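You operate a simulated robot arm through the tools that you are given. There is no shell and no other tool. Be economical: measure what you need, move in short steps, check, and stop when the job is done.

Carry out the task below with a simulated robot arm. There is one attempt and no reset: what you move stays moved.

Task
Blank off the purple base with the black plate and clamp it.
Fine: draw the clamp and stand the funnel on the bench first; the pump stays off; leave the other places alone. Set down upright: funnel with the purple band.
Where things are to end (x, y in the base frame): funnel with the purple band within 60 mm of [400, 340].

The check looks at the end state, three seconds after you hand in, the way a careful person would. Anything else that was tipped, shoved, dropped, spilled or broken makes it a failure.

Robot
A 6-joint arm with a fingered hand, hanging from a carriage that runs on a rail from [-1503, -1] to [977, 0] (x, y) and turns from -314 to 373 degrees about z. Base frame: it is fixed where the carriage stands at the start and does not move with it; the origin is on the floor, on the carriage's upright axis, x ahead of it, y to its left, z up; the surface under the hand at the start is at about z = 850. Units: mm, degrees, N and s.
With the tool pointing down near the work surface it reaches from about 100 to 640 mm from the robot's upright axis, wherever it stands. Its first joint turns from -166.0 to 166.0 degrees. Places, roughly: clamp with the green tab [100, 500, 1100]; clamp with the orange tab [400, 500, 1100]; clamp with the purple tab [600, 500, 1100]; clamp with the yellow tab [300, 500, 1100]; green valve [200, 500, 900]; manifold stretch of the filter bench [700, 600, 800]; orange valve [500, 500, 900]; pump switch [1100, 600, 1200]; purple base [600, 600, 1000]; purple valve [600, 500, 900]; ring of the purple base [600, 600, 1100]; yellow valve [300, 500, 900]. Payload 4 kg.
Tool frame: the origin (TCP) lies between the finger pads and is the grasp point; the fingertips stand 29 mm ahead of it; z points along the fingers, y is the line along which they close. The gripper opens to 100 mm. The gripper's body begins 34 mm behind the TCP. The gripper is a hand of 5 fingers: y runs from the thumb to the fingers, the wrist lies at [-15, -114, -189] in the tool frame.
Orientation is that of the tool frame in the base frame, as [roll, pitch, yaw] about the fixed x, y, z axes, in that order (R = Rz(yaw) Ry(pitch) Rx(roll)). With the fingers straight down and the wrist toward the robot, the tool's x, y and z point along [0, 1, 0], [1, 0, 0] and [0, 0, -1] of the base frame.

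Tools
- The arm moves only by the tool send_rows. Its argument "deltas" is a list of rows, each a list of 6 numbers: the shift along the tool's x, y, z in units of 100 mm (1.0 is 100 mm), then the turn, a rotation vector about the tool's x, y, z in units of 90 degrees (1.0 is 90 degrees). In form: [[tx, ty, tz, rx, ry, rz], ...]. A call has 1 to 20 rows; each row is the pose to reach, as a shift and turn from the pose commanded when the call began, along the tool's axes at that moment. A call with a number of a shift or a turn outside -1 to 1 is refused whole. A row lasts 0.2 s, in which the tool goes at most 50 mm and 8.6 degrees; a call with a longer step from one row to the next is refused whole. Where a pose cannot be reached the arm comes as near as it can. A force on the tool above 40 N (or 10 N above the force at the start of the call, whichever is more), or a blocked arm, ends the call early, and 0.2 s more pass. In this call time passes only in rows, and 0.2 s behind the last. It gives the time, the measured TCP pose, the force on the tool (base axes), the opening and the grip force at its end, in the units of the frame above (readings bear some noise), with the torque about the TCP (base axes, N m) and any sound that the robot's microphone picked up, and new pictures: "views" is both (left out), scene, wrist or none.
- Cameras (640 x 400 px; columns grow to the right, rows downward): "scene" is now at [201.7, 66.4, 1788.1]; the picture's right is [1.00, -0.01, 0.00], its down [-0.01, -0.87, -0.49] and it looks along [0.01, 0.49, -0.87] (base axes); focal length 294 px, centre (320, 200). "wrist" rides on the gripper at [66, -86, -121] in the tool frame; the picture's right is [-0.76, 0.31, -0.58], its down [-0.59, -0.70, 0.40] and it looks along [-0.28, 0.64, 0.71] (tool axes); focal length 247 px, centre (320, 200). There is no depth. A picture from a camera that has moved, and an enlarged one, comes with that camera's place and axes in the base frame and with its lens.
- raise_lower(by): slides the trunk up (or, below 0, down) by that many mm; the arm and the scene camera ride with it, the base frame stays. It gives what a move gives, with no picture.
- base_move(legs): drives the robot by 1 to 6 legs, each [ahead, left, turn to the left] in mm, mm and degrees, along the robot's own axes; the way and the turn of a leg run together, so that a leg with both is an arc; at most 1500 mm and 180 degrees a leg. The arm and the cameras ride along, it lands a little off, and it stops where it bumps. It keeps to its track: a leg is cut to what the track allows. It gives what a move gives, and a new picture of the scene camera.
- finger_targets(index, middle, ring, little, thumb_bend, thumb_turn): sets how far each is bent, from 0 (flat) to 100 (curled in); at 30 the hand is open as for a grip, at 70 the pads meet at the TCP. One left out holds its place. A second passes; each finger stops where it meets its share of the squeeze, and holds until it gets a number again. It is the only way to open and close the hand. It gives what a move gives, with no picture; readings hold the bend of each and the force on index, middle, ring, little, thumb and palm. thumb_turn goes from beside the hand (0) to across from the fingers (100), as for a grip.
- head_to(pan, tilt): turns the head with the scene camera to pan (to the left, within 155 degrees either way) and tilt (down, from -29 to 69), counted from straight ahead of the robot. It gives what a move gives, and a new picture of the scene camera.
- zoom(camera, box): a new picture of the part [left, top, right, bottom] of that camera's present view, enlarged. No time passes.
- close_job(): hands the job in; it is judged then, once.

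Go step by step. Nothing tells you exact positions but the pictures and the camera data: compare them with the known pose of the tool, close in by small moves and look again before you grip or let go. The budget is 120 turns and 260 pictures, counting those below and the enlarged ones. Unless the task says otherwise, let go and move clear before handing in, and close with one line.

The tools are called after "Emit:" by a JSON object that holds its "op" and its "data". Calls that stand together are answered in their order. send_rows: Moves the arm, as the interface text tells. Its arguments: {"type":"object","properties":{"deltas":{"type":"array","items":{"type":"array","items":{"type":"number"}}},"views":{"type":"string","enum":["both","scene","wrist","none"]}},"required":["deltas"]} The other tools are called the same way: raise_lower (by) slides the trunk up or down; finger_targets (index, middle, ring, little, thumb_bend, thumb_turn) moves the fingers one by one; base_move (legs) drives the base; head_to (pan, tilt) turns the head that bears the scene camera; zoom (camera, box) takes an enlarged picture of a part of a camera's view; close_job () hands the job in.

At the start:

```text
time_s: 0.0
position: [270.1, 396.0, 999.7]
ee_rot: [-180.0, 0.1, 90.0]
ft_force: [-0.7, 0.8, -0.2]
moment: [0.0, 0.01, -0.04]
finger_gap: 99.8
grasp_force: 0.0
shape: jaw
bend: [30.0, 30.0, 30.0, 30.0, 30.0, 98.0]
finger forces: [0.1, 0.0, 0.1, 0.1, 0.0, 0.1]
trunk travel left (down, up): [-516.0, 84.0]
robot x, y, heading: [1.2, 0.4, -0.0]
head pan, tilt: [89.3, 60.7]
```

scene: 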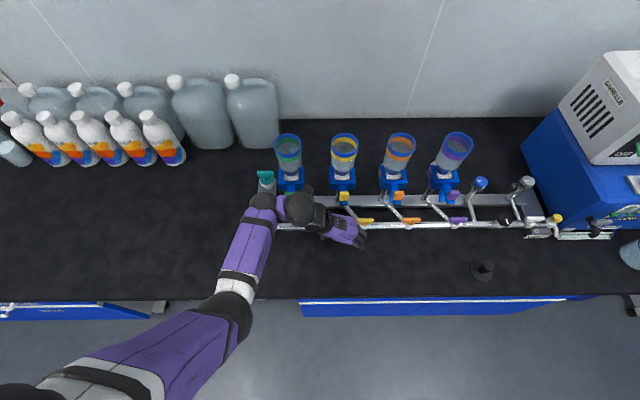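
wrist: 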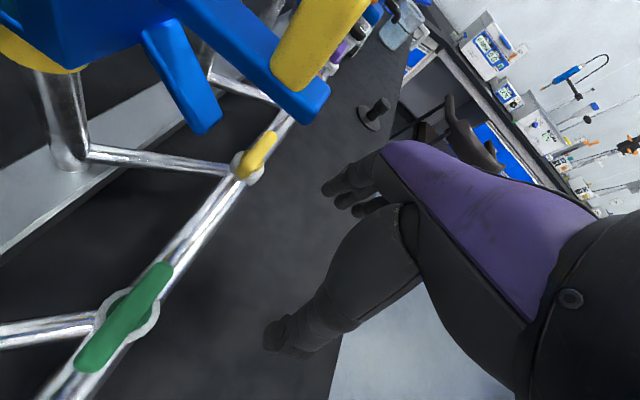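

I see a manifold with four funnels and the black plate (with knob) on the bench at about (560, 340). I'll look closer at the purple station and plate first.

Emit:
{"op": "zoom", "data": {"camera": "scene", "box": [400, 110, 560, 210]}}

Emit:
{"op": "zoom", "data": {"camera": "scene", "box": [400, 200, 560, 300]}}

Emit:
{"op": "zoom", "data": {"camera": "scene", "box": [240, 120, 400, 220]}}

```text
4.00 times, centred on (480, 160) of scene
camera zoom: at [201.7, 66.4, 1788.1], right [1.0, -0.01, 0.0], down [-0.01, -0.87, -0.49], along [0.01, 0.49, -0.87], focal length 1175 px, centre (-320, 360)
```

zoom: 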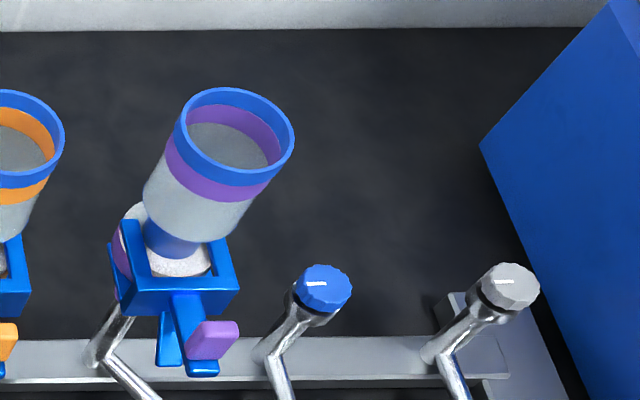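

```text
4.00 times, centred on (480, 250) of scene
camera zoom: at [201.7, 66.4, 1788.1], right [1.0, -0.01, 0.0], down [-0.01, -0.87, -0.49], along [0.01, 0.49, -0.87], focal length 1175 px, centre (-320, 0)
```

zoom: 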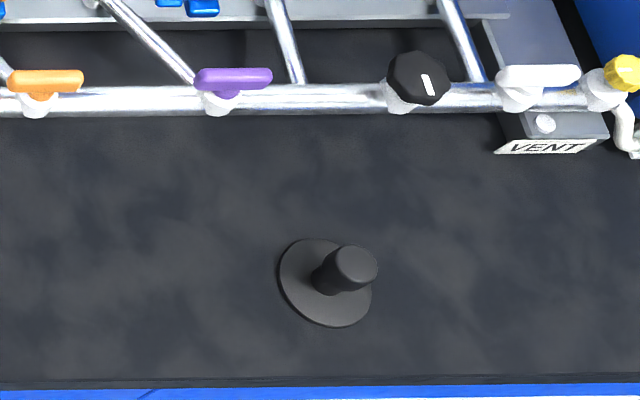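

```text
4.00 times, centred on (320, 170) of scene
camera zoom: at [201.7, 66.4, 1788.1], right [1.0, -0.01, 0.0], down [-0.01, -0.87, -0.49], along [0.01, 0.49, -0.87], focal length 1175 px, centre (320, 320)
```

zoom: 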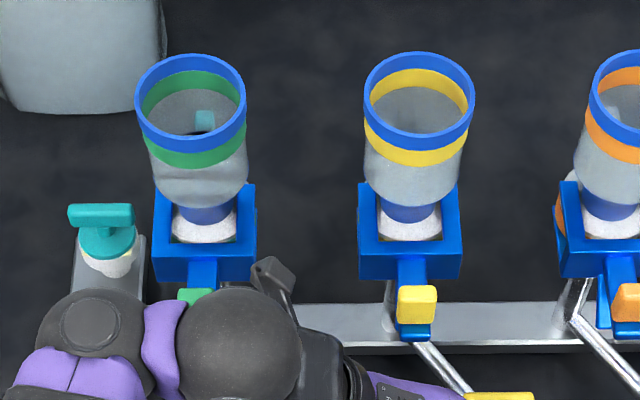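

The purple clamp is a blue yoke around the base with a purple-tabbed handle toward me. I drive the carriage along the rail for a second viewpoint; the hand at y≈396 is clear of the manifold.

Emit:
{"op": "base_move", "data": {"legs": [[300, 0, 0]]}}

```text
time_s: 2.1
position: [574.9, 394.8, 1000.0]
ee_rot: [179.9, -0.1, 89.8]
ft_force: [-0.4, -0.3, -0.1]
moment: [0.01, 0.02, -0.01]
finger_gap: 99.8
grasp_force: 0.0
shape: jaw
bend: [30.0, 30.0, 30.0, 30.0, 30.0, 98.0]
finger forces: [0.0, 0.0, 0.1, 0.0, 0.0, 0.1]
trunk travel left (down, up): [-516.0, 84.0]
robot x, y, heading: [306.7, 2.2, -0.1]
head pan, tilt: [89.3, 60.7]
camera scene: at [505.7, 66.1, 1788.1], right [1.0, -0.01, 0.0], down [-0.01, -0.87, -0.49], along [0.01, 0.49, -0.87], focal length 294 px, centre (320, 200)
```

scene: 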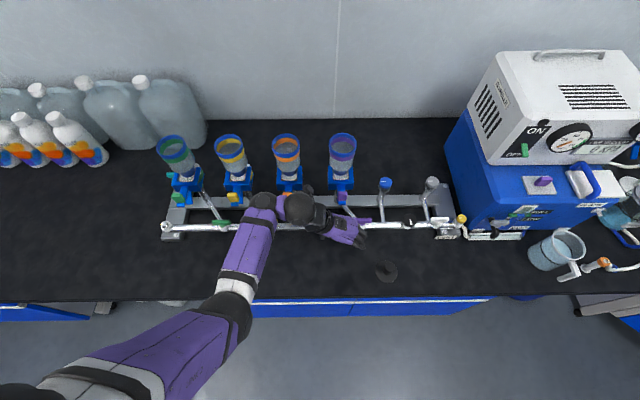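

The station is now nearly in front of the camera. I'll zoom for triangulation.

Emit:
{"op": "zoom", "data": {"camera": "scene", "box": [300, 120, 400, 220]}}

Emit:
{"op": "zoom", "data": {"camera": "scene", "box": [340, 220, 440, 300]}}

Emit:
{"op": "zoom", "data": {"camera": "wrist", "box": [0, 0, 640, 400]}}

```text
4.00 times, centred on (350, 170) of scene
camera zoom: at [505.7, 66.1, 1788.1], right [1.0, -0.01, 0.0], down [-0.01, -0.87, -0.49], along [0.01, 0.49, -0.87], focal length 1175 px, centre (200, 320)
```

zoom: 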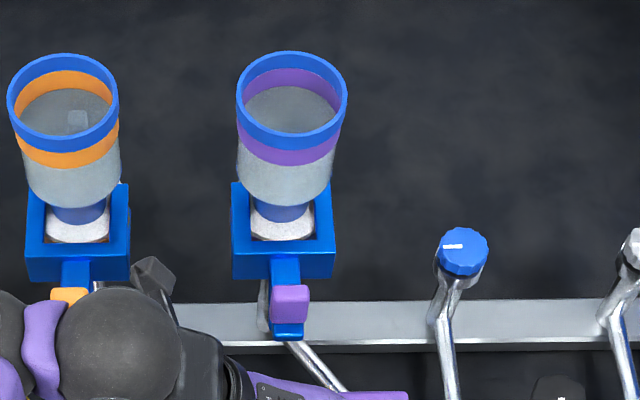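

```text
5.00 times, centred on (390, 260) of scene
camera zoom: at [505.7, 66.1, 1788.1], right [1.0, -0.01, 0.0], down [-0.01, -0.87, -0.49], along [0.01, 0.49, -0.87], focal length 1468 px, centre (-30, -100)
```

zoom: 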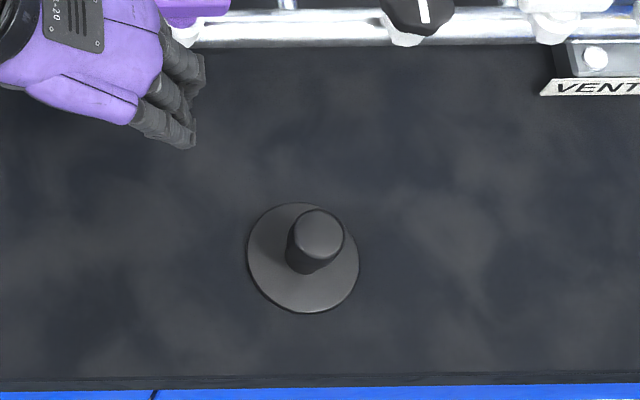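

```text
1.00 times, centred on (320, 200) of wrist (not enlarged: the box is as wide or as high as the picture)
camera zoom: at [488.5, 460.7, 1119.9], right [0.31, -0.76, 0.58], down [-0.7, -0.59, -0.4], along [0.64, -0.28, -0.71], focal length 247 px, centre (320, 200)
```

zoom: 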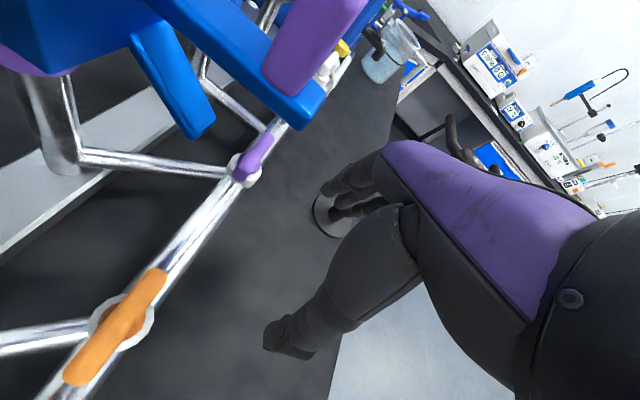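

Rim of the purple funnel is about (575, 569, 1186); the yoke's top is at about z 1080, x 537–611, front at y 519. I need to see how the clamp is built.

Emit:
{"op": "zoom", "data": {"camera": "wrist", "box": [0, 0, 400, 200]}}

Emit:
{"op": "head_to", "data": {"pan": 75, "tilt": 50}}

```text
1.60 times, centred on (200, 100) of wrist
camera zoom: at [488.5, 460.7, 1119.9], right [0.31, -0.76, 0.58], down [-0.7, -0.59, -0.4], along [0.64, -0.28, -0.71], focal length 395 px, centre (512, 360)
```

zoom: 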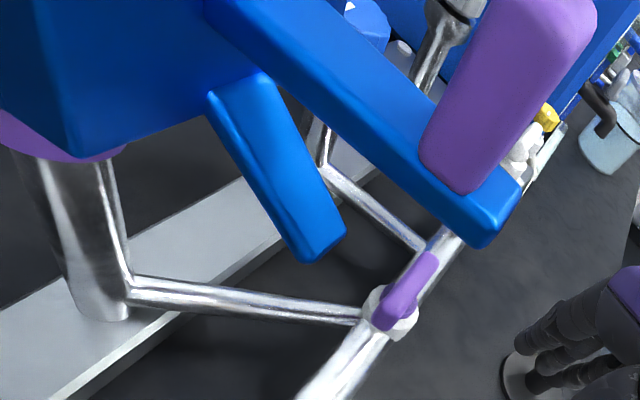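

```text
time_s: 2.8
position: [574.7, 394.2, 1000.5]
ee_rot: [179.9, 0.1, 89.8]
ft_force: [0.1, 0.2, 0.5]
moment: [-0.02, -0.02, 0.01]
finger_gap: 99.8
grasp_force: 0.1
shape: jaw
bend: [30.0, 30.0, 30.0, 30.0, 30.0, 98.0]
finger forces: [0.0, 0.1, 0.1, 0.0, 0.0, 0.0]
trunk travel left (down, up): [-516.0, 84.0]
robot x, y, heading: [305.5, 0.0, -0.0]
head pan, tilt: [75.0, 50.0]
camera scene: at [524.8, 74.5, 1801.4], right [0.97, -0.26, 0.0], down [-0.2, -0.74, -0.64], along [0.17, 0.62, -0.77], focal length 294 px, centre (320, 200)
```

scene: 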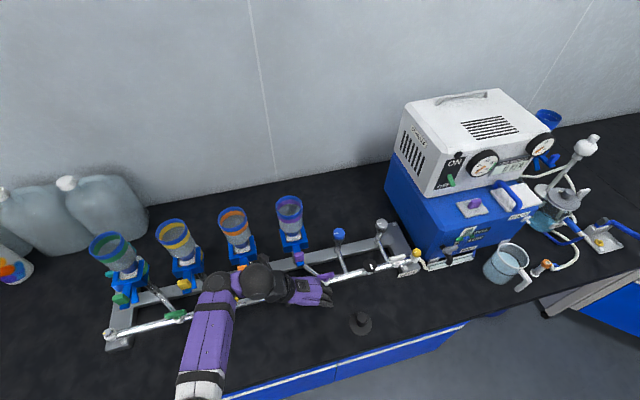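

The clamp appears to have a top handle with an upright purple tab at about (575, 470, 1090) and a shorter lower tongue. I'll swing the hand to get a better wrist view of it.

Emit:
{"op": "send_rows", "data": {"deltas": [[0, 0, -0.1, 0, 0, -0.083], [0, 0, -0.2, 0, 0, -0.167], [-0.05, 0, -0.3, 0, 0, -0.25], [-0.1, 0, -0.4, 0, 0, -0.333], [-0.15, 0, -0.5, 0, 0, -0.417], [-0.2, 0, -0.6, 0, 0, -0.5], [-0.3, 0, -0.7, 0, 0, -0.583], [-0.4, 0, -0.8, 0, 0, -0.667]], "views": "wrist"}}

```text
time_s: 4.6
position: [578.0, 353.6, 1081.3]
ee_rot: [179.9, -0.5, 148.9]
ft_force: [-3.1, -0.3, -0.4]
moment: [-0.02, -0.25, -0.03]
finger_gap: 100.0
grasp_force: 0.1
shape: jaw
bend: [30.0, 30.0, 30.0, 30.0, 30.0, 98.0]
finger forces: [0.0, 0.1, 0.1, 0.0, 0.0, 0.0]
trunk travel left (down, up): [-516.0, 84.0]
robot x, y, heading: [305.0, 1.3, -0.1]
head pan, tilt: [75.0, 50.0]
camera wrist: at [476.1, 314.3, 1202.5], right [0.81, -0.13, 0.57], down [0.14, -0.9, -0.4], along [0.57, 0.41, -0.71], focal length 247 px, centre (320, 200)
```

wrist: 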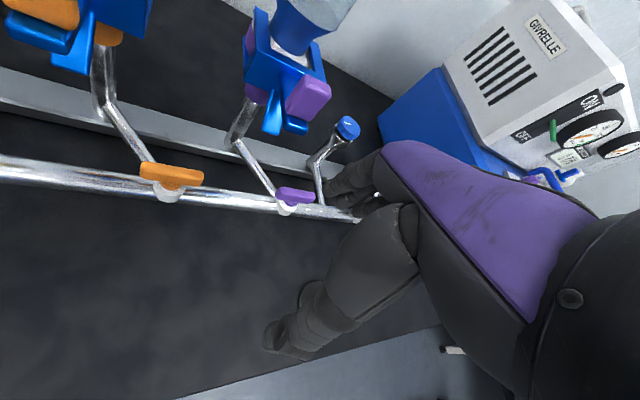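

Emit:
{"op": "zoom", "data": {"camera": "wrist", "box": [220, 0, 380, 150]}}

Emit:
{"op": "zoom", "data": {"camera": "wrist", "box": [0, 0, 140, 100]}}

Emit:
{"op": "zoom", "data": {"camera": "scene", "box": [260, 180, 360, 280]}}

```text
2.67 times, centred on (300, 75) of wrist
camera zoom: at [476.1, 314.3, 1202.5], right [0.81, -0.13, 0.57], down [0.14, -0.9, -0.4], along [0.57, 0.41, -0.71], focal length 659 px, centre (373, 533)
```

zoom: 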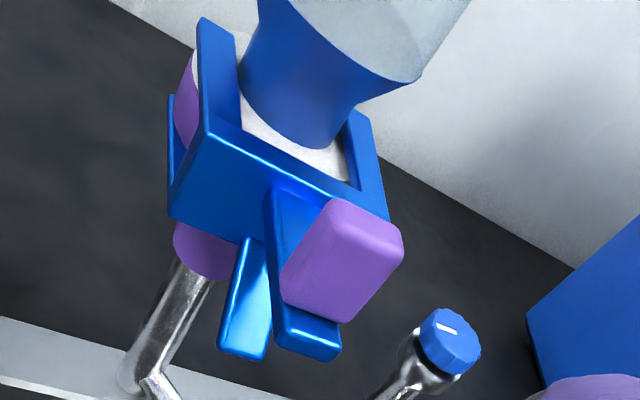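

```text
4.00 times, centred on (70, 50) of wrist
camera zoom: at [476.1, 314.3, 1202.5], right [0.81, -0.13, 0.57], down [0.14, -0.9, -0.4], along [0.57, 0.41, -0.71], focal length 988 px, centre (1320, 800)
```

zoom: 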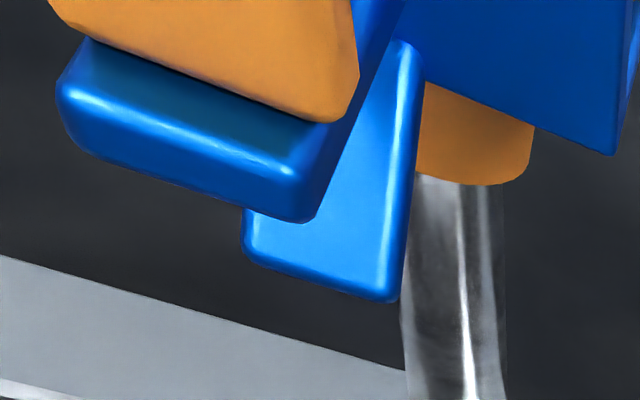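

```text
4.00 times, centred on (310, 230) of scene
camera zoom: at [524.5, 74.7, 1801.3], right [0.97, -0.26, 0.0], down [-0.2, -0.74, -0.64], along [0.17, 0.62, -0.77], focal length 1175 px, centre (360, 80)
```

zoom: 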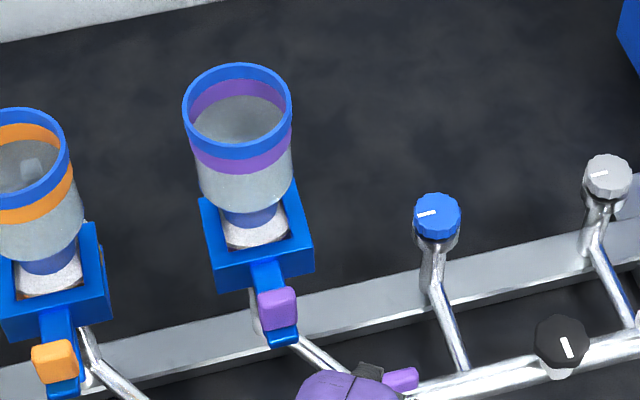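

The clamp is a U-shaped yoke, open at the back, that should come off toward −y; its tab centre is about (574, 469, 1090). I turn the hand back and go up, ready to come down over the tab.

Emit:
{"op": "send_rows", "data": {"deltas": [[0, 0, -0.1, 0, 0, 0.082], [0, 0, -0.2, 0, 0, 0.164], [0, 0, -0.3, 0, 0, 0.246], [0, 0, -0.4, 0, 0, 0.327], [0, 0, -0.5, 0, 0, 0.409], [0, 0, -0.6, 0, 0, 0.491], [0, 0, -0.7, 0, 0, 0.573], [0, 0, -0.8, 0, 0, 0.655]], "views": "none"}}

Emit:
{"op": "head_to", "data": {"pan": 80, "tilt": 58}}

```text
time_s: 6.4
position: [642.8, 366.1, 1051.2]
ee_rot: [179.8, -0.4, 91.2]
ft_force: [-0.1, 0.0, -0.1]
moment: [-0.01, 0.0, -0.03]
finger_gap: 100.1
grasp_force: 0.1
shape: jaw
bend: [30.0, 30.0, 30.0, 30.0, 30.0, 98.0]
finger forces: [0.0, 0.0, 0.1, 0.0, 0.1, 0.0]
out of reach, approached as far as the arm can: row 2, 3, 4, 5, 6, 7, 8
trunk travel left (down, up): [-516.0, 84.0]
robot x, y, heading: [306.2, 1.2, 0.4]
head pan, tilt: [75.0, 50.0]
```

```text
time_s: 7.1
position: [642.1, 367.2, 1052.3]
ee_rot: [179.8, -0.5, 91.3]
ft_force: [0.0, -0.2, 0.3]
moment: [0.01, -0.01, -0.01]
finger_gap: 99.7
grasp_force: 0.1
shape: jaw
bend: [30.0, 30.0, 30.0, 30.0, 30.0, 98.0]
finger forces: [0.1, 0.1, 0.1, 0.1, 0.1, 0.1]
trunk travel left (down, up): [-516.0, 84.0]
robot x, y, heading: [304.6, 1.6, 0.0]
head pan, tilt: [80.0, 58.0]
camera scene: at [516.9, 68.1, 1791.3], right [0.98, -0.18, 0.0], down [-0.15, -0.83, -0.53], along [0.09, 0.52, -0.85], focal length 294 px, centre (320, 200)
```

scene: 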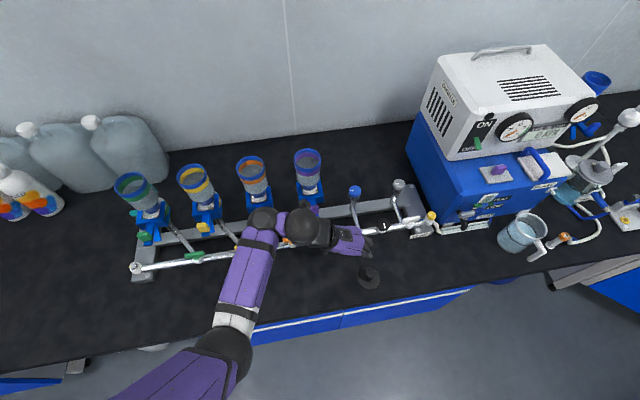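

The arm's upper limit stopped it short. I'll raise the trunk for headroom.

Emit:
{"op": "raise_lower", "data": {"by": 84}}

Emit:
{"op": "send_rows", "data": {"deltas": [[0, 0, 0, 0, 0, 0]], "views": "none"}}

```text
time_s: 8.3
position: [641.4, 367.0, 1135.7]
ee_rot: [179.8, -0.3, 91.3]
ft_force: [0.6, 0.3, 0.0]
moment: [-0.01, -0.02, -0.01]
finger_gap: 99.8
grasp_force: 0.1
shape: jaw
bend: [30.0, 30.0, 30.0, 30.0, 30.0, 98.0]
finger forces: [0.1, 0.0, 0.0, 0.0, 0.0, 0.1]
trunk travel left (down, up): [-600.0, 0.0]
robot x, y, heading: [303.5, 0.9, -0.3]
head pan, tilt: [80.0, 58.0]
```

```text
time_s: 8.7
position: [642.0, 366.6, 1135.9]
ee_rot: [179.9, -0.5, 91.3]
ft_force: [-0.5, -0.3, -0.2]
moment: [0.0, -0.01, 0.02]
finger_gap: 99.8
grasp_force: 0.1
shape: jaw
bend: [30.0, 30.0, 30.0, 30.0, 30.0, 98.0]
finger forces: [0.1, 0.1, 0.0, 0.1, 0.0, 0.0]
trunk travel left (down, up): [-600.0, 0.0]
robot x, y, heading: [304.6, -0.2, -0.0]
head pan, tilt: [80.0, 58.0]
```

Headroom is good now. I move above the tab.

Emit:
{"op": "send_rows", "data": {"deltas": [[0.2, -0.14, -0.05, 0, 0, 0.014], [0.4, -0.28, -0.1, 0, 0, 0.014], [0.6, -0.42, -0.15, 0, 0, 0.014], [0.8, -0.55, -0.2, 0, 0, 0.014], [0.98, -0.66, -0.2, 0, 0, 0.014]]}}

```text
time_s: 9.9
position: [585.3, 473.6, 1136.4]
ee_rot: [179.8, -0.5, 90.1]
ft_force: [0.6, -0.5, 0.0]
moment: [0.03, -0.05, -0.03]
finger_gap: 99.9
grasp_force: 0.0
shape: jaw
bend: [30.0, 30.0, 30.0, 30.0, 30.0, 98.0]
finger forces: [0.0, 0.0, 0.0, 0.0, 0.0, 0.1]
out of reach, approached as far as the arm can: row 1, 2, 3, 4, 5
trunk travel left (down, up): [-600.0, 0.0]
robot x, y, heading: [305.3, 2.7, 0.2]
head pan, tilt: [80.0, 58.0]
camera scene: at [516.9, 68.0, 1874.8], right [0.98, -0.18, 0.0], down [-0.15, -0.83, -0.53], along [0.09, 0.52, -0.85], focal length 294 px, centre (320, 200)
camera wrist: at [497.3, 537.6, 1257.2], right [0.31, -0.76, 0.57], down [-0.7, -0.59, -0.41], along [0.64, -0.28, -0.71], focal length 247 px, centre (320, 200)
```

scene: 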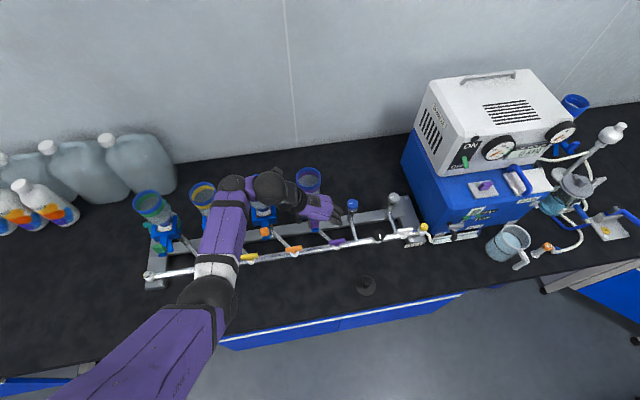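
wrist: 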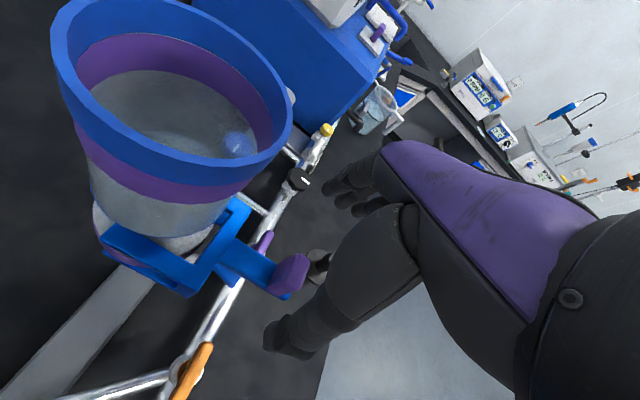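

The hand is above the tab with thumb and fingers straddling it. I descend about 44 mm with a small correction.

Emit:
{"op": "send_rows", "data": {"deltas": [[-0.06, -0.11, 0.1, 0, 0, 0], [-0.06, -0.11, 0.2, 0, 0, 0], [-0.06, -0.11, 0.3, 0, 0, 0], [-0.06, -0.11, 0.4, 0, 0, 0], [-0.06, -0.11, 0.44, 0, 0, 0]]}}

```text
time_s: 11.1
position: [573.9, 468.0, 1094.8]
ee_rot: [179.8, -0.5, 90.0]
ft_force: [0.1, 0.6, 0.3]
moment: [0.0, 0.02, 0.01]
finger_gap: 100.0
grasp_force: 0.0
shape: jaw
bend: [30.0, 30.0, 30.0, 30.0, 30.0, 98.0]
finger forces: [0.1, 0.1, 0.0, 0.0, 0.1, 0.0]
trunk travel left (down, up): [-600.0, 0.0]
robot x, y, heading: [301.0, -0.6, -0.2]
head pan, tilt: [80.0, 58.0]
camera scene: at [516.9, 68.0, 1874.8], right [0.98, -0.18, 0.0], down [-0.15, -0.83, -0.53], along [0.09, 0.52, -0.85], focal length 294 px, centre (320, 200)
camera wrist: at [487.1, 532.7, 1214.4], right [0.31, -0.76, 0.57], down [-0.7, -0.59, -0.41], along [0.64, -0.28, -0.71], focal length 247 px, centre (320, 200)
```

scene: 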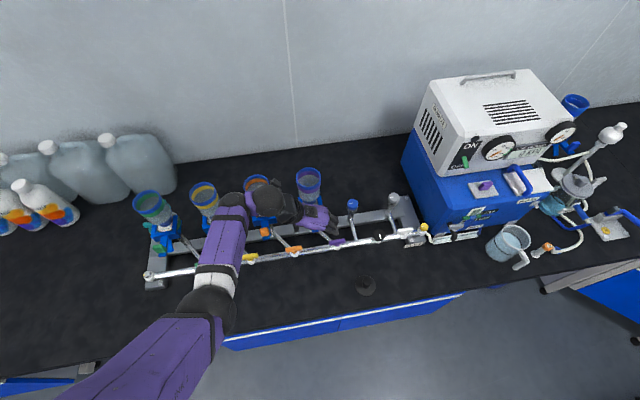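
wrist: 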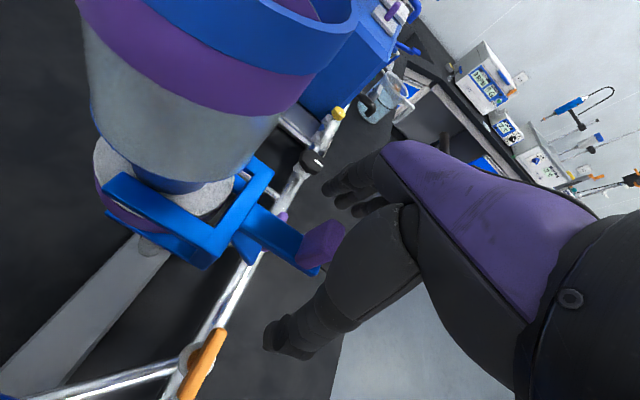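

The tab sits at the TCP between thumb and fingers. I close the hand on it.

Emit:
{"op": "finger_targets", "data": {"index": 70, "middle": 70, "ring": 70, "little": 70, "thumb_bend": 70}}

Emit:
{"op": "zoom", "data": {"camera": "wrist", "box": [100, 100, 420, 350]}}

```text
time_s: 12.1
position: [574.1, 466.8, 1094.1]
ee_rot: [179.8, -0.4, 90.0]
ft_force: [1.0, -0.5, -2.2]
moment: [-0.01, -0.01, 0.03]
finger_gap: 21.4
grasp_force: 8.3
shape: fingers
bend: [64.0, 66.0, 70.0, 70.0, 64.0, 97.0]
finger forces: [5.8, 3.5, 0.1, 0.1, 7.2, 0.1]
trunk travel left (down, up): [-600.0, 0.0]
robot x, y, heading: [307.5, 1.9, -0.1]
head pan, tilt: [80.0, 58.0]
```

```text
1.60 times, centred on (260, 225) of wrist
camera zoom: at [487.4, 532.5, 1214.4], right [0.31, -0.76, 0.57], down [-0.7, -0.59, -0.41], along [0.64, -0.28, -0.71], focal length 395 px, centre (416, 160)
```

zoom: 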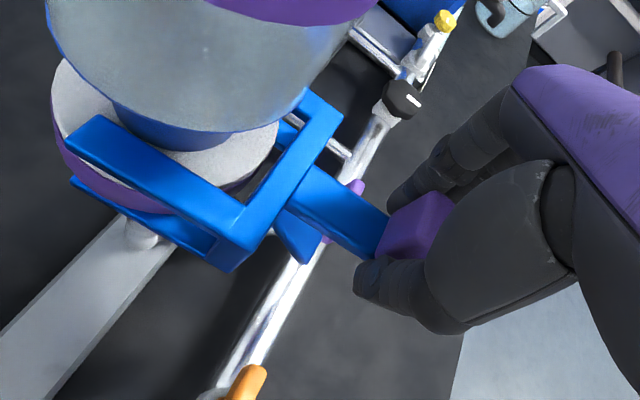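

Index, middle and thumb hold the tab (gap 21 mm). I pull slowly toward −y.

Emit:
{"op": "send_rows", "data": {"deltas": [[-0.05, 0, 0, 0, 0, 0], [-0.1, 0, 0, 0, 0, 0], [-0.15, 0, 0, 0, 0, 0], [-0.2, 0, 0, 0, 0, 0]], "views": "wrist"}}

```text
time_s: 13.1
position: [575.0, 447.3, 1094.2]
ee_rot: [179.9, -0.4, 90.0]
ft_force: [0.5, 2.7, 1.2]
moment: [0.05, 0.07, 0.02]
finger_gap: 21.3
grasp_force: 7.5
shape: fingers
bend: [64.0, 66.0, 70.0, 70.0, 64.0, 97.0]
finger forces: [4.8, 3.0, 0.0, 0.0, 8.3, 0.0]
trunk travel left (down, up): [-600.0, 0.0]
robot x, y, heading: [302.9, 1.0, -0.2]
head pan, tilt: [80.0, 58.0]
camera wrist: at [488.3, 513.0, 1214.2], right [0.31, -0.76, 0.57], down [-0.7, -0.59, -0.4], along [0.64, -0.28, -0.71], focal length 247 px, centre (320, 200)
```

wrist: 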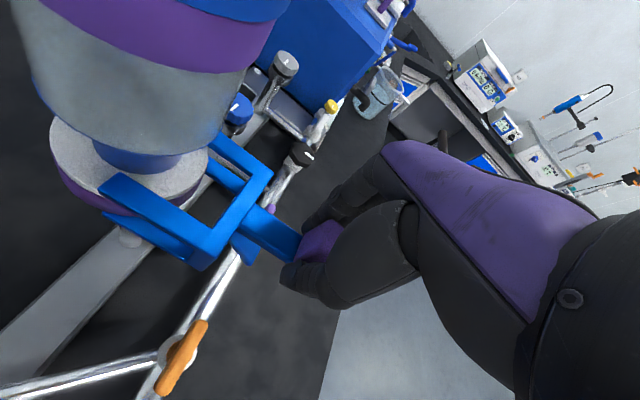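

It slides easily. I continue another 30 mm.

Emit:
{"op": "send_rows", "data": {"deltas": [[-0.06, 0, 0, 0, 0, 0], [-0.12, 0, 0, 0, 0, 0], [-0.18, 0, 0, 0, 0, 0], [-0.24, 0, 0, 0, 0, 0], [-0.3, 0, 0, 0, 0, 0]], "views": "both"}}

```text
time_s: 14.3
position: [575.6, 420.5, 1094.4]
ee_rot: [179.8, -0.6, 90.1]
ft_force: [3.8, 9.1, -2.1]
moment: [0.18, -0.04, 0.05]
finger_gap: 21.3
grasp_force: 7.6
shape: fingers
bend: [64.0, 66.0, 70.0, 70.0, 64.0, 96.0]
finger forces: [5.7, 3.4, 0.0, 0.0, 6.6, 0.0]
trunk travel left (down, up): [-600.0, 0.0]
robot x, y, heading: [306.0, -1.3, -0.1]
head pan, tilt: [80.0, 58.0]
camera scene: at [517.0, 68.5, 1874.9], right [0.98, -0.18, 0.0], down [-0.15, -0.83, -0.53], along [0.09, 0.52, -0.85], focal length 294 px, centre (320, 200)
camera wrist: at [487.8, 484.3, 1214.9], right [0.31, -0.76, 0.57], down [-0.7, -0.59, -0.41], along [0.64, -0.28, -0.71], focal length 247 px, centre (320, 200)
```

scene: 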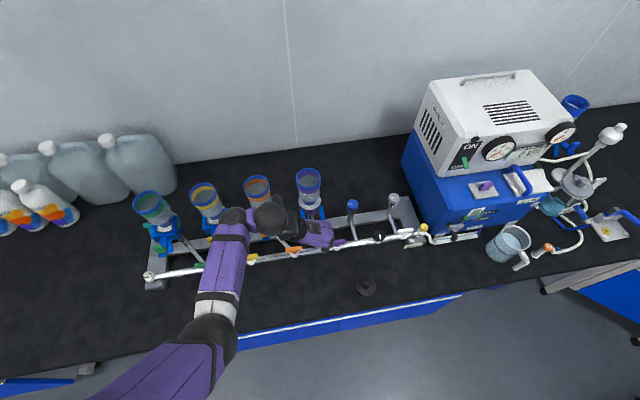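
wrist: 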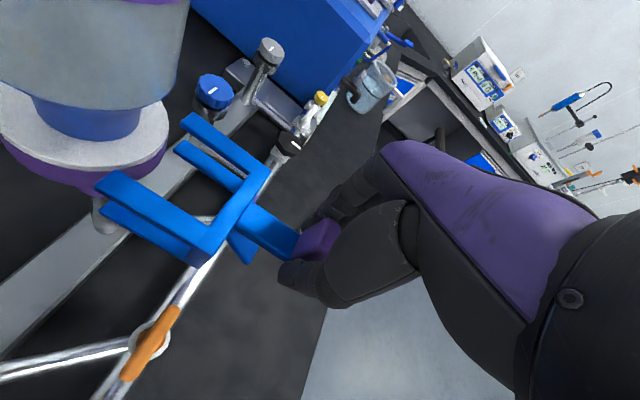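

The pull force rose, which may be an end stop. I zoom in and pull 4 mm more to test.

Emit:
{"op": "send_rows", "data": {"deltas": [[-0.02, 0, 0, 0, 0, 0], [-0.04, 0, 0, 0, 0, 0]], "views": "none"}}

Emit:
{"op": "zoom", "data": {"camera": "wrist", "box": [40, 60, 360, 320]}}

```text
time_s: 14.9
position: [576.0, 415.1, 1094.1]
ee_rot: [179.8, -0.6, 90.0]
ft_force: [1.8, 9.3, -0.9]
moment: [0.22, 0.01, -0.04]
finger_gap: 21.3
grasp_force: 7.4
shape: fingers
bend: [64.0, 68.0, 70.0, 70.0, 64.0, 95.0]
finger forces: [6.2, 1.5, 0.0, 0.0, 6.6, 0.0]
trunk travel left (down, up): [-600.0, 0.0]
robot x, y, heading: [304.8, 2.7, -0.1]
head pan, tilt: [80.0, 58.0]
```

```text
1.54 times, centred on (200, 190) of wrist
camera zoom: at [487.7, 479.9, 1215.0], right [0.31, -0.76, 0.57], down [-0.7, -0.59, -0.41], along [0.64, -0.28, -0.71], focal length 380 px, centre (505, 215)
```

zoom: 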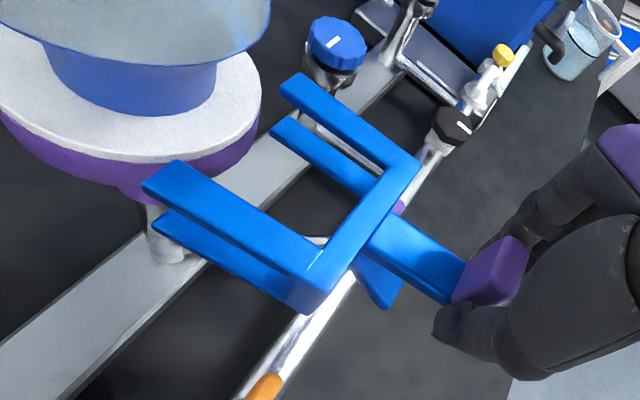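

The clamp is at its end stop, drawn about 48 mm, with the arms clear of the flange. I release it and watch that it stays.

Emit:
{"op": "finger_targets", "data": {"index": 30, "middle": 30, "ring": 30, "little": 30, "thumb_bend": 30}}

Emit:
{"op": "zoom", "data": {"camera": "wrist", "box": [0, 0, 400, 320]}}

```text
time_s: 15.9
position: [575.2, 413.9, 1094.2]
ee_rot: [179.8, -0.4, 90.0]
ft_force: [-0.4, 0.5, 0.3]
moment: [0.02, -0.03, -0.02]
finger_gap: 98.5
grasp_force: 0.0
shape: fingers
bend: [30.0, 30.0, 30.0, 30.0, 30.0, 98.0]
finger forces: [0.0, 0.0, 0.0, 0.0, 0.0, 0.1]
trunk travel left (down, up): [-600.0, 0.0]
robot x, y, heading: [305.2, 0.3, 0.0]
head pan, tilt: [80.0, 58.0]
```

```text
1.25 times, centred on (200, 160) of wrist
camera zoom: at [487.7, 478.6, 1214.2], right [0.31, -0.76, 0.57], down [-0.7, -0.59, -0.4], along [0.64, -0.28, -0.71], focal length 309 px, centre (470, 250)
```

zoom: 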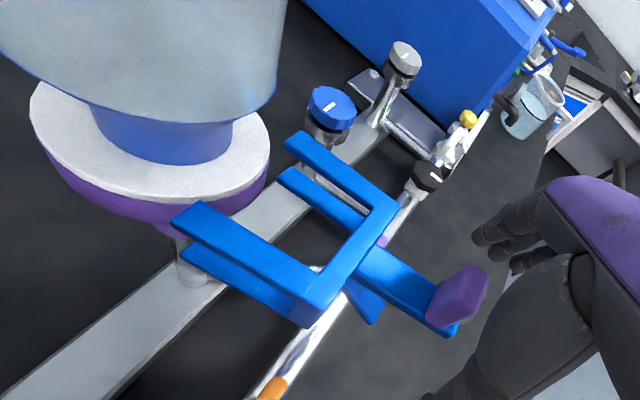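

The clamp stays drawn on its guide. I'll back the hand out toward −y, then shift the carriage so the arm has room to turn the fingers forward (tilted 30° down) for gripping the funnel body.

Emit:
{"op": "send_rows", "data": {"deltas": [[-0.25, 0, 0, 0, 0, 0], [-0.5, 0, 0, 0, 0, 0], [-0.75, 0, 0, 0, 0, 0]], "views": "none"}}

Emit:
{"op": "base_move", "data": {"legs": [[-170, 0, 0]]}}

Emit:
{"op": "send_rows", "data": {"deltas": [[0, 0, 0, 0, 0.083, 0], [0, 0, 0, 0, 0.167, 0], [0, 0, 0, 0, 0.25, 0], [0, 0, 0, 0, 0.333, 0], [0, 0, 0, 0, 0.417, 0], [0, 0, 0, 0, 0.5, 0], [0, 0, 0, 0, 0.583, 0], [0, 0, 0, 0, 0.667, 0]], "views": "both"}}

```text
time_s: 16.7
position: [576.9, 339.2, 1087.8]
ee_rot: [179.8, -0.5, 90.1]
ft_force: [0.0, 0.5, -0.8]
moment: [0.0, -0.03, -0.01]
finger_gap: 98.3
grasp_force: 0.0
shape: fingers
bend: [30.0, 30.0, 30.0, 30.0, 30.0, 98.0]
finger forces: [0.1, 0.0, 0.0, 0.1, 0.0, 0.0]
out of reach, approached as far as the arm can: row 2, 3
trunk travel left (down, up): [-600.0, 0.0]
robot x, y, heading: [305.5, -1.0, -0.3]
head pan, tilt: [80.0, 58.0]
```

```text
time_s: 18.2
position: [406.6, 339.6, 1086.4]
ee_rot: [179.8, -0.5, 90.2]
ft_force: [0.1, 0.4, 0.2]
moment: [-0.02, 0.02, -0.02]
finger_gap: 98.6
grasp_force: 0.1
shape: fingers
bend: [30.0, 30.0, 30.0, 30.0, 30.0, 98.0]
finger forces: [0.1, 0.0, 0.0, 0.0, 0.0, 0.0]
trunk travel left (down, up): [-600.0, 0.0]
robot x, y, heading: [134.8, 0.1, -0.2]
head pan, tilt: [80.0, 58.0]
camera scene: at [347.1, 68.2, 1874.8], right [0.98, -0.17, 0.0], down [-0.15, -0.83, -0.53], along [0.09, 0.52, -0.85], focal length 294 px, centre (320, 200)
```

scene: 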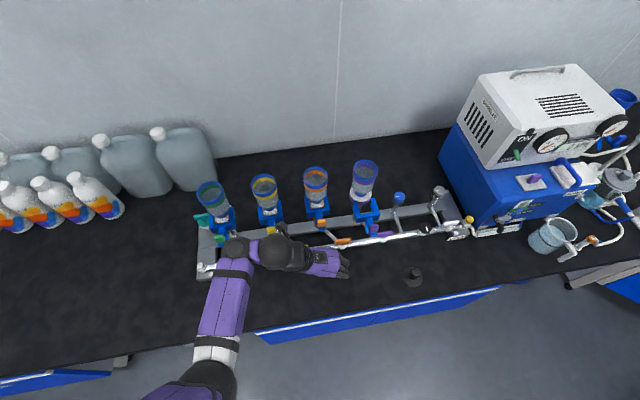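

```text
time_s: 20.0
position: [407.2, 340.5, 1086.7]
ee_rot: [180.0, -60.7, 90.3]
ft_force: [-0.2, -0.2, -1.7]
moment: [0.0, -0.01, 0.02]
finger_gap: 98.6
grasp_force: 0.1
shape: fingers
bend: [30.0, 30.0, 30.0, 30.0, 30.0, 98.0]
finger forces: [0.0, 0.0, 0.1, 0.1, 0.0, 0.0]
trunk travel left (down, up): [-600.0, 0.0]
robot x, y, heading: [134.9, 0.4, 0.2]
head pan, tilt: [80.0, 58.0]
camera scene: at [347.1, 68.3, 1874.8], right [0.98, -0.17, 0.0], down [-0.15, -0.83, -0.53], along [0.09, 0.52, -0.85], focal length 294 px, centre (320, 200)
camera wrist: at [320.1, 266.6, 1202.6], right [0.31, -0.87, -0.38], down [-0.7, 0.06, -0.71], along [0.64, 0.49, -0.59], focal length 247 px, centre (320, 200)
```

scene: 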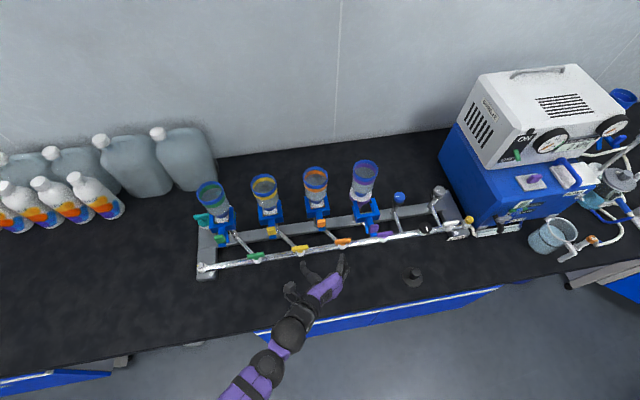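
wrist: 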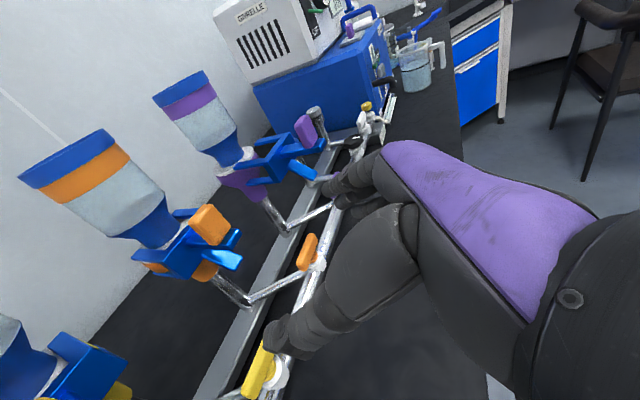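

The hand now points forward, 30° down, and the funnel's side profile is visible. I zoom to measure it.

Emit:
{"op": "zoom", "data": {"camera": "wrist", "box": [140, 50, 340, 240]}}

Emit:
{"op": "zoom", "data": {"camera": "scene", "box": [320, 140, 440, 260]}}

```text
2.11 times, centred on (240, 145) of wrist
camera zoom: at [320.1, 266.6, 1202.6], right [0.31, -0.87, -0.38], down [-0.7, 0.06, -0.71], along [0.64, 0.49, -0.59], focal length 520 px, centre (488, 316)
```

zoom: 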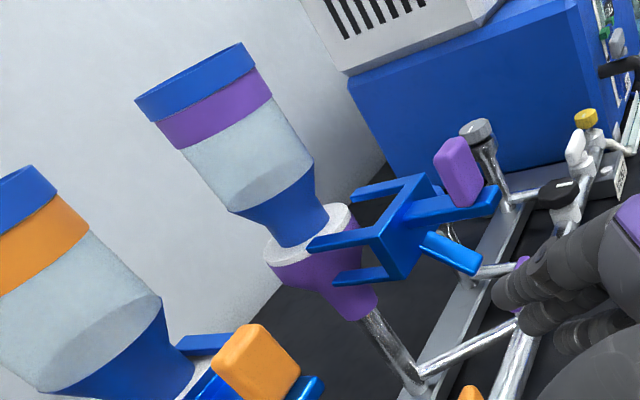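

```text
3.33 times, centred on (380, 200) of scene
camera zoom: at [347.1, 68.3, 1874.8], right [0.98, -0.17, 0.0], down [-0.15, -0.83, -0.53], along [0.09, 0.52, -0.85], focal length 979 px, centre (120, 200)
```

zoom: 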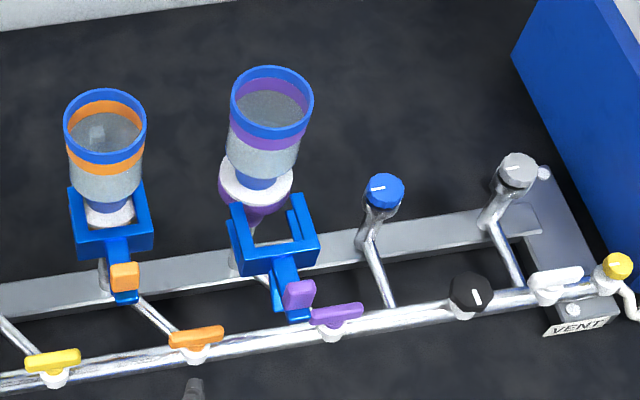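

Funnel axis is about (574, 567); body Ø≈66, grip height z≈1140 on the clear body. I move the hand over in two legs to stand in front of it.

Emit:
{"op": "send_rows", "data": {"deltas": [[0.15, 0.21, 0.09, 0, 0, 0], [0.3, 0.42, 0.18, 0, 0, 0], [0.45, 0.63, 0.27, 0, 0, 0], [0.59, 0.84, 0.355, 0, 0, 0]], "views": "none"}}

Emit:
{"op": "send_rows", "data": {"deltas": [[0.15, 0.21, 0.05, 0, 0, 0], [0.3, 0.42, 0.1, 0, 0, 0], [0.45, 0.63, 0.2, 0, 0, 0], [0.55, 0.84, 0.3, 0, 0, 0]], "views": "both"}}

```text
time_s: 21.0
position: [491.0, 399.9, 1123.0]
ee_rot: [179.2, -60.6, 90.9]
ft_force: [0.1, -0.5, 0.3]
moment: [0.03, -0.01, -0.02]
finger_gap: 98.4
grasp_force: 0.0
shape: fingers
bend: [30.0, 30.0, 30.0, 30.0, 30.0, 98.0]
finger forces: [0.1, 0.0, 0.0, 0.1, 0.0, 0.1]
trunk travel left (down, up): [-600.0, 0.0]
robot x, y, heading: [133.6, 0.2, 0.0]
head pan, tilt: [80.0, 58.0]
```

```text
time_s: 22.0
position: [575.8, 454.7, 1155.8]
ee_rot: [179.6, -60.7, 90.5]
ft_force: [-0.9, -0.3, 0.8]
moment: [0.04, -0.01, 0.0]
finger_gap: 98.4
grasp_force: 0.0
shape: fingers
bend: [30.0, 30.0, 30.0, 30.0, 30.0, 98.0]
finger forces: [0.1, 0.1, 0.1, 0.0, 0.1, 0.0]
trunk travel left (down, up): [-600.0, 0.0]
robot x, y, heading: [131.8, -0.8, -0.3]
head pan, tilt: [80.0, 58.0]
camera scene: at [347.1, 68.2, 1874.8], right [0.98, -0.17, 0.0], down [-0.15, -0.84, -0.53], along [0.09, 0.52, -0.85], focal length 294 px, centre (320, 200)
camera wrist: at [487.9, 382.5, 1270.9], right [0.31, -0.87, -0.37], down [-0.7, 0.06, -0.71], along [0.64, 0.48, -0.6], focal length 247 px, centre (320, 200)
```

scene: 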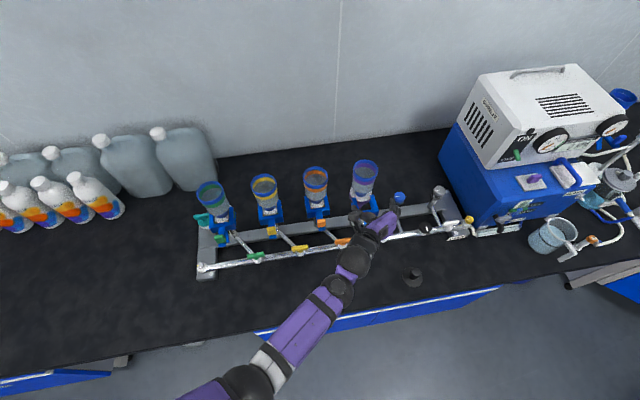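
wrist: 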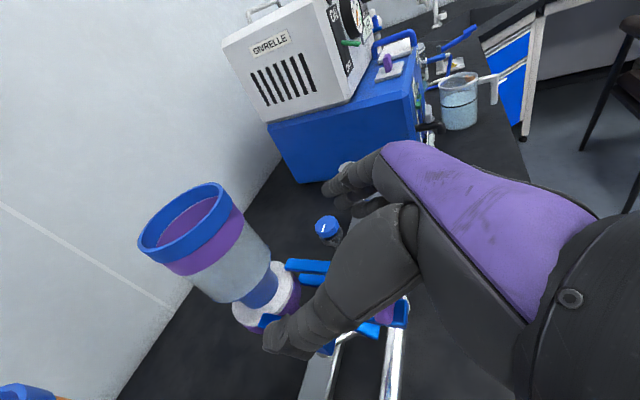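

I advance partway toward the funnel body and check clearance.

Emit:
{"op": "send_rows", "data": {"deltas": [[0.06, -0.02, 0.15, 0, 0, 0], [0.12, -0.03, 0.3, 0, 0, 0], [0.18, -0.04, 0.45, 0, 0, 0], [0.23, -0.04, 0.61, 0, 0, 0]], "views": "both"}}

```text
time_s: 23.0
position: [571.5, 518.8, 1143.2]
ee_rot: [179.6, -60.5, 90.5]
ft_force: [0.4, 0.3, 0.0]
moment: [0.01, 0.0, 0.01]
finger_gap: 98.4
grasp_force: 0.1
shape: fingers
bend: [30.0, 30.0, 30.0, 30.0, 30.0, 98.0]
finger forces: [0.0, 0.1, 0.0, 0.0, 0.0, 0.1]
trunk travel left (down, up): [-600.0, 0.0]
robot x, y, heading: [131.6, 2.8, -0.0]
head pan, tilt: [80.0, 58.0]
camera scene: at [347.1, 68.1, 1874.8], right [0.98, -0.17, 0.0], down [-0.15, -0.84, -0.53], along [0.09, 0.52, -0.85], focal length 294 px, centre (320, 200)
camera wrist: at [483.9, 445.4, 1259.2], right [0.31, -0.87, -0.37], down [-0.7, 0.06, -0.71], along [0.64, 0.48, -0.6], focal length 247 px, centre (320, 200)
```

scene: 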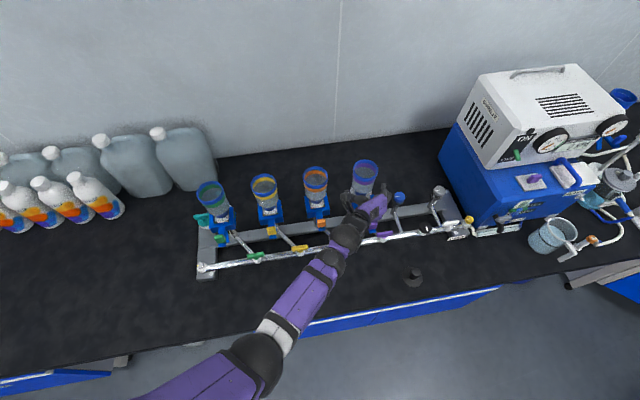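
wrist: 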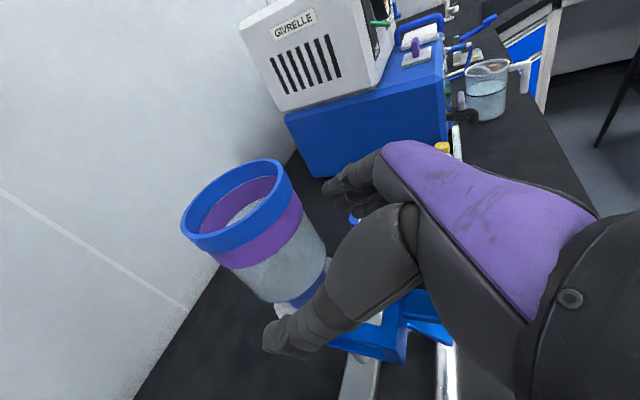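

Rim is centred between thumb and fingers, axis about (569, 571). I advance the remaining 45 mm gently.

Emit:
{"op": "send_rows", "data": {"deltas": [[0.05, -0.01, 0.1, 0, 0, 0], [0.1, -0.02, 0.2, 0, 0, 0], [0.15, -0.02, 0.3, 0, 0, 0], [0.195, -0.02, 0.4, 0, 0, 0]], "views": "both"}}

Emit:
{"op": "zoom", "data": {"camera": "scene", "box": [320, 140, 440, 260]}}

```text
time_s: 24.0
position: [569.1, 561.7, 1142.6]
ee_rot: [179.7, -60.5, 90.5]
ft_force: [1.2, 0.1, 0.6]
moment: [0.04, 0.02, -0.02]
finger_gap: 98.3
grasp_force: 0.0
shape: fingers
bend: [30.0, 30.0, 30.0, 30.0, 30.0, 98.0]
finger forces: [0.1, 0.0, 0.1, 0.1, 0.0, 0.0]
trunk travel left (down, up): [-600.0, 0.0]
robot x, y, heading: [133.8, 0.7, -0.0]
head pan, tilt: [80.0, 58.0]
camera scene: at [347.1, 68.2, 1874.8], right [0.98, -0.17, 0.0], down [-0.15, -0.84, -0.53], along [0.09, 0.52, -0.85], focal length 294 px, centre (320, 200)
camera wrist: at [482.2, 489.0, 1257.2], right [0.31, -0.87, -0.37], down [-0.7, 0.06, -0.71], along [0.64, 0.48, -0.59], focal length 247 px, centre (320, 200)
```

scene: 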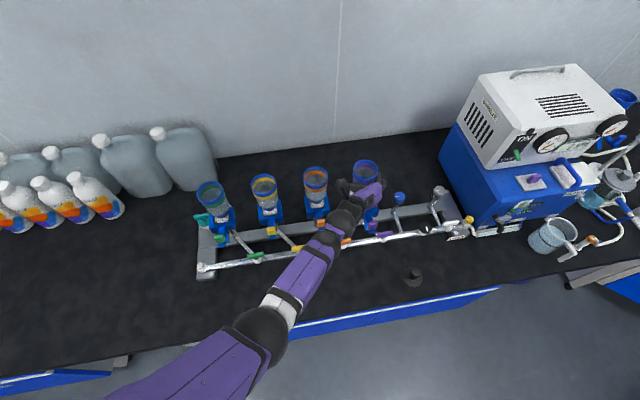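
wrist: 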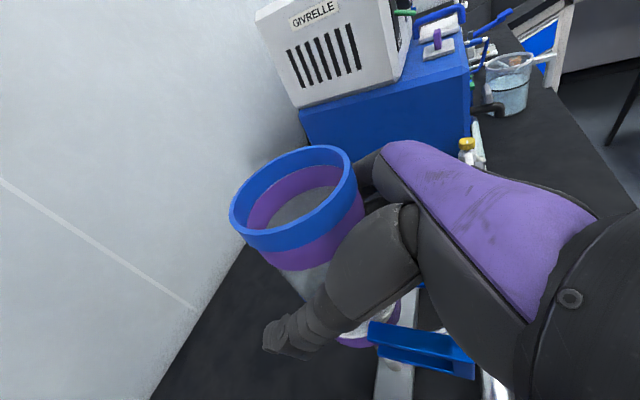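

```text
3.33 times, centred on (380, 200) of scene
camera zoom: at [347.1, 68.2, 1874.8], right [0.98, -0.17, 0.0], down [-0.15, -0.84, -0.53], along [0.09, 0.52, -0.85], focal length 979 px, centre (120, 200)
```

zoom: 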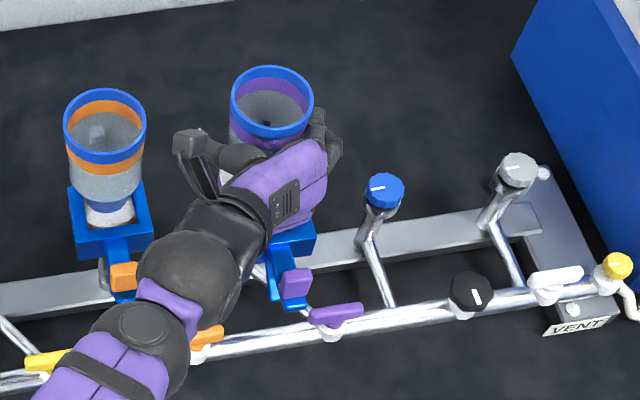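

The funnel is well centred between thumb and fingers (axis ≈ (570, 569), TCP (569, 562)). I close on it.

Emit:
{"op": "finger_targets", "data": {"index": 60, "middle": 60, "ring": 60, "little": 60, "thumb_bend": 60}}

Emit:
{"op": "zoom", "data": {"camera": "wrist", "box": [180, 100, 480, 400]}}

```text
time_s: 25.0
position: [567.6, 562.7, 1141.2]
ee_rot: [179.6, -60.6, 90.5]
ft_force: [0.5, -0.5, 1.0]
moment: [0.02, -0.01, 0.03]
finger_gap: 59.7
grasp_force: 21.5
shape: fingers
bend: [51.0, 55.0, 56.0, 60.0, 50.0, 96.0]
finger forces: [13.2, 4.6, 3.4, 0.0, 21.1, 0.0]
trunk travel left (down, up): [-600.0, 0.0]
robot x, y, heading: [133.8, -0.9, -0.1]
head pan, tilt: [80.0, 58.0]
```

```text
1.33 times, centred on (330, 250) of wrist
camera zoom: at [482.2, 488.8, 1257.1], right [0.31, -0.87, -0.37], down [-0.7, 0.06, -0.71], along [0.64, 0.48, -0.6], focal length 329 px, centre (307, 133)
```

zoom: 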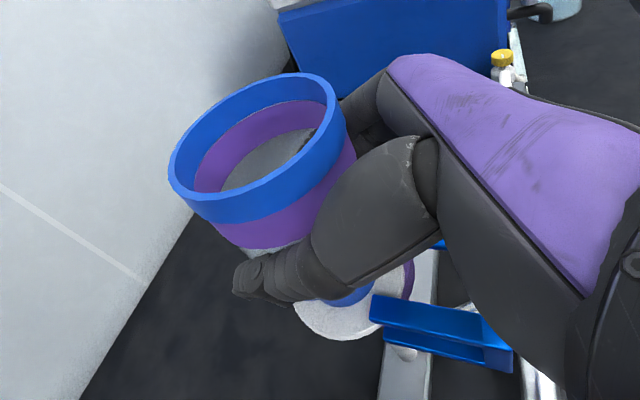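

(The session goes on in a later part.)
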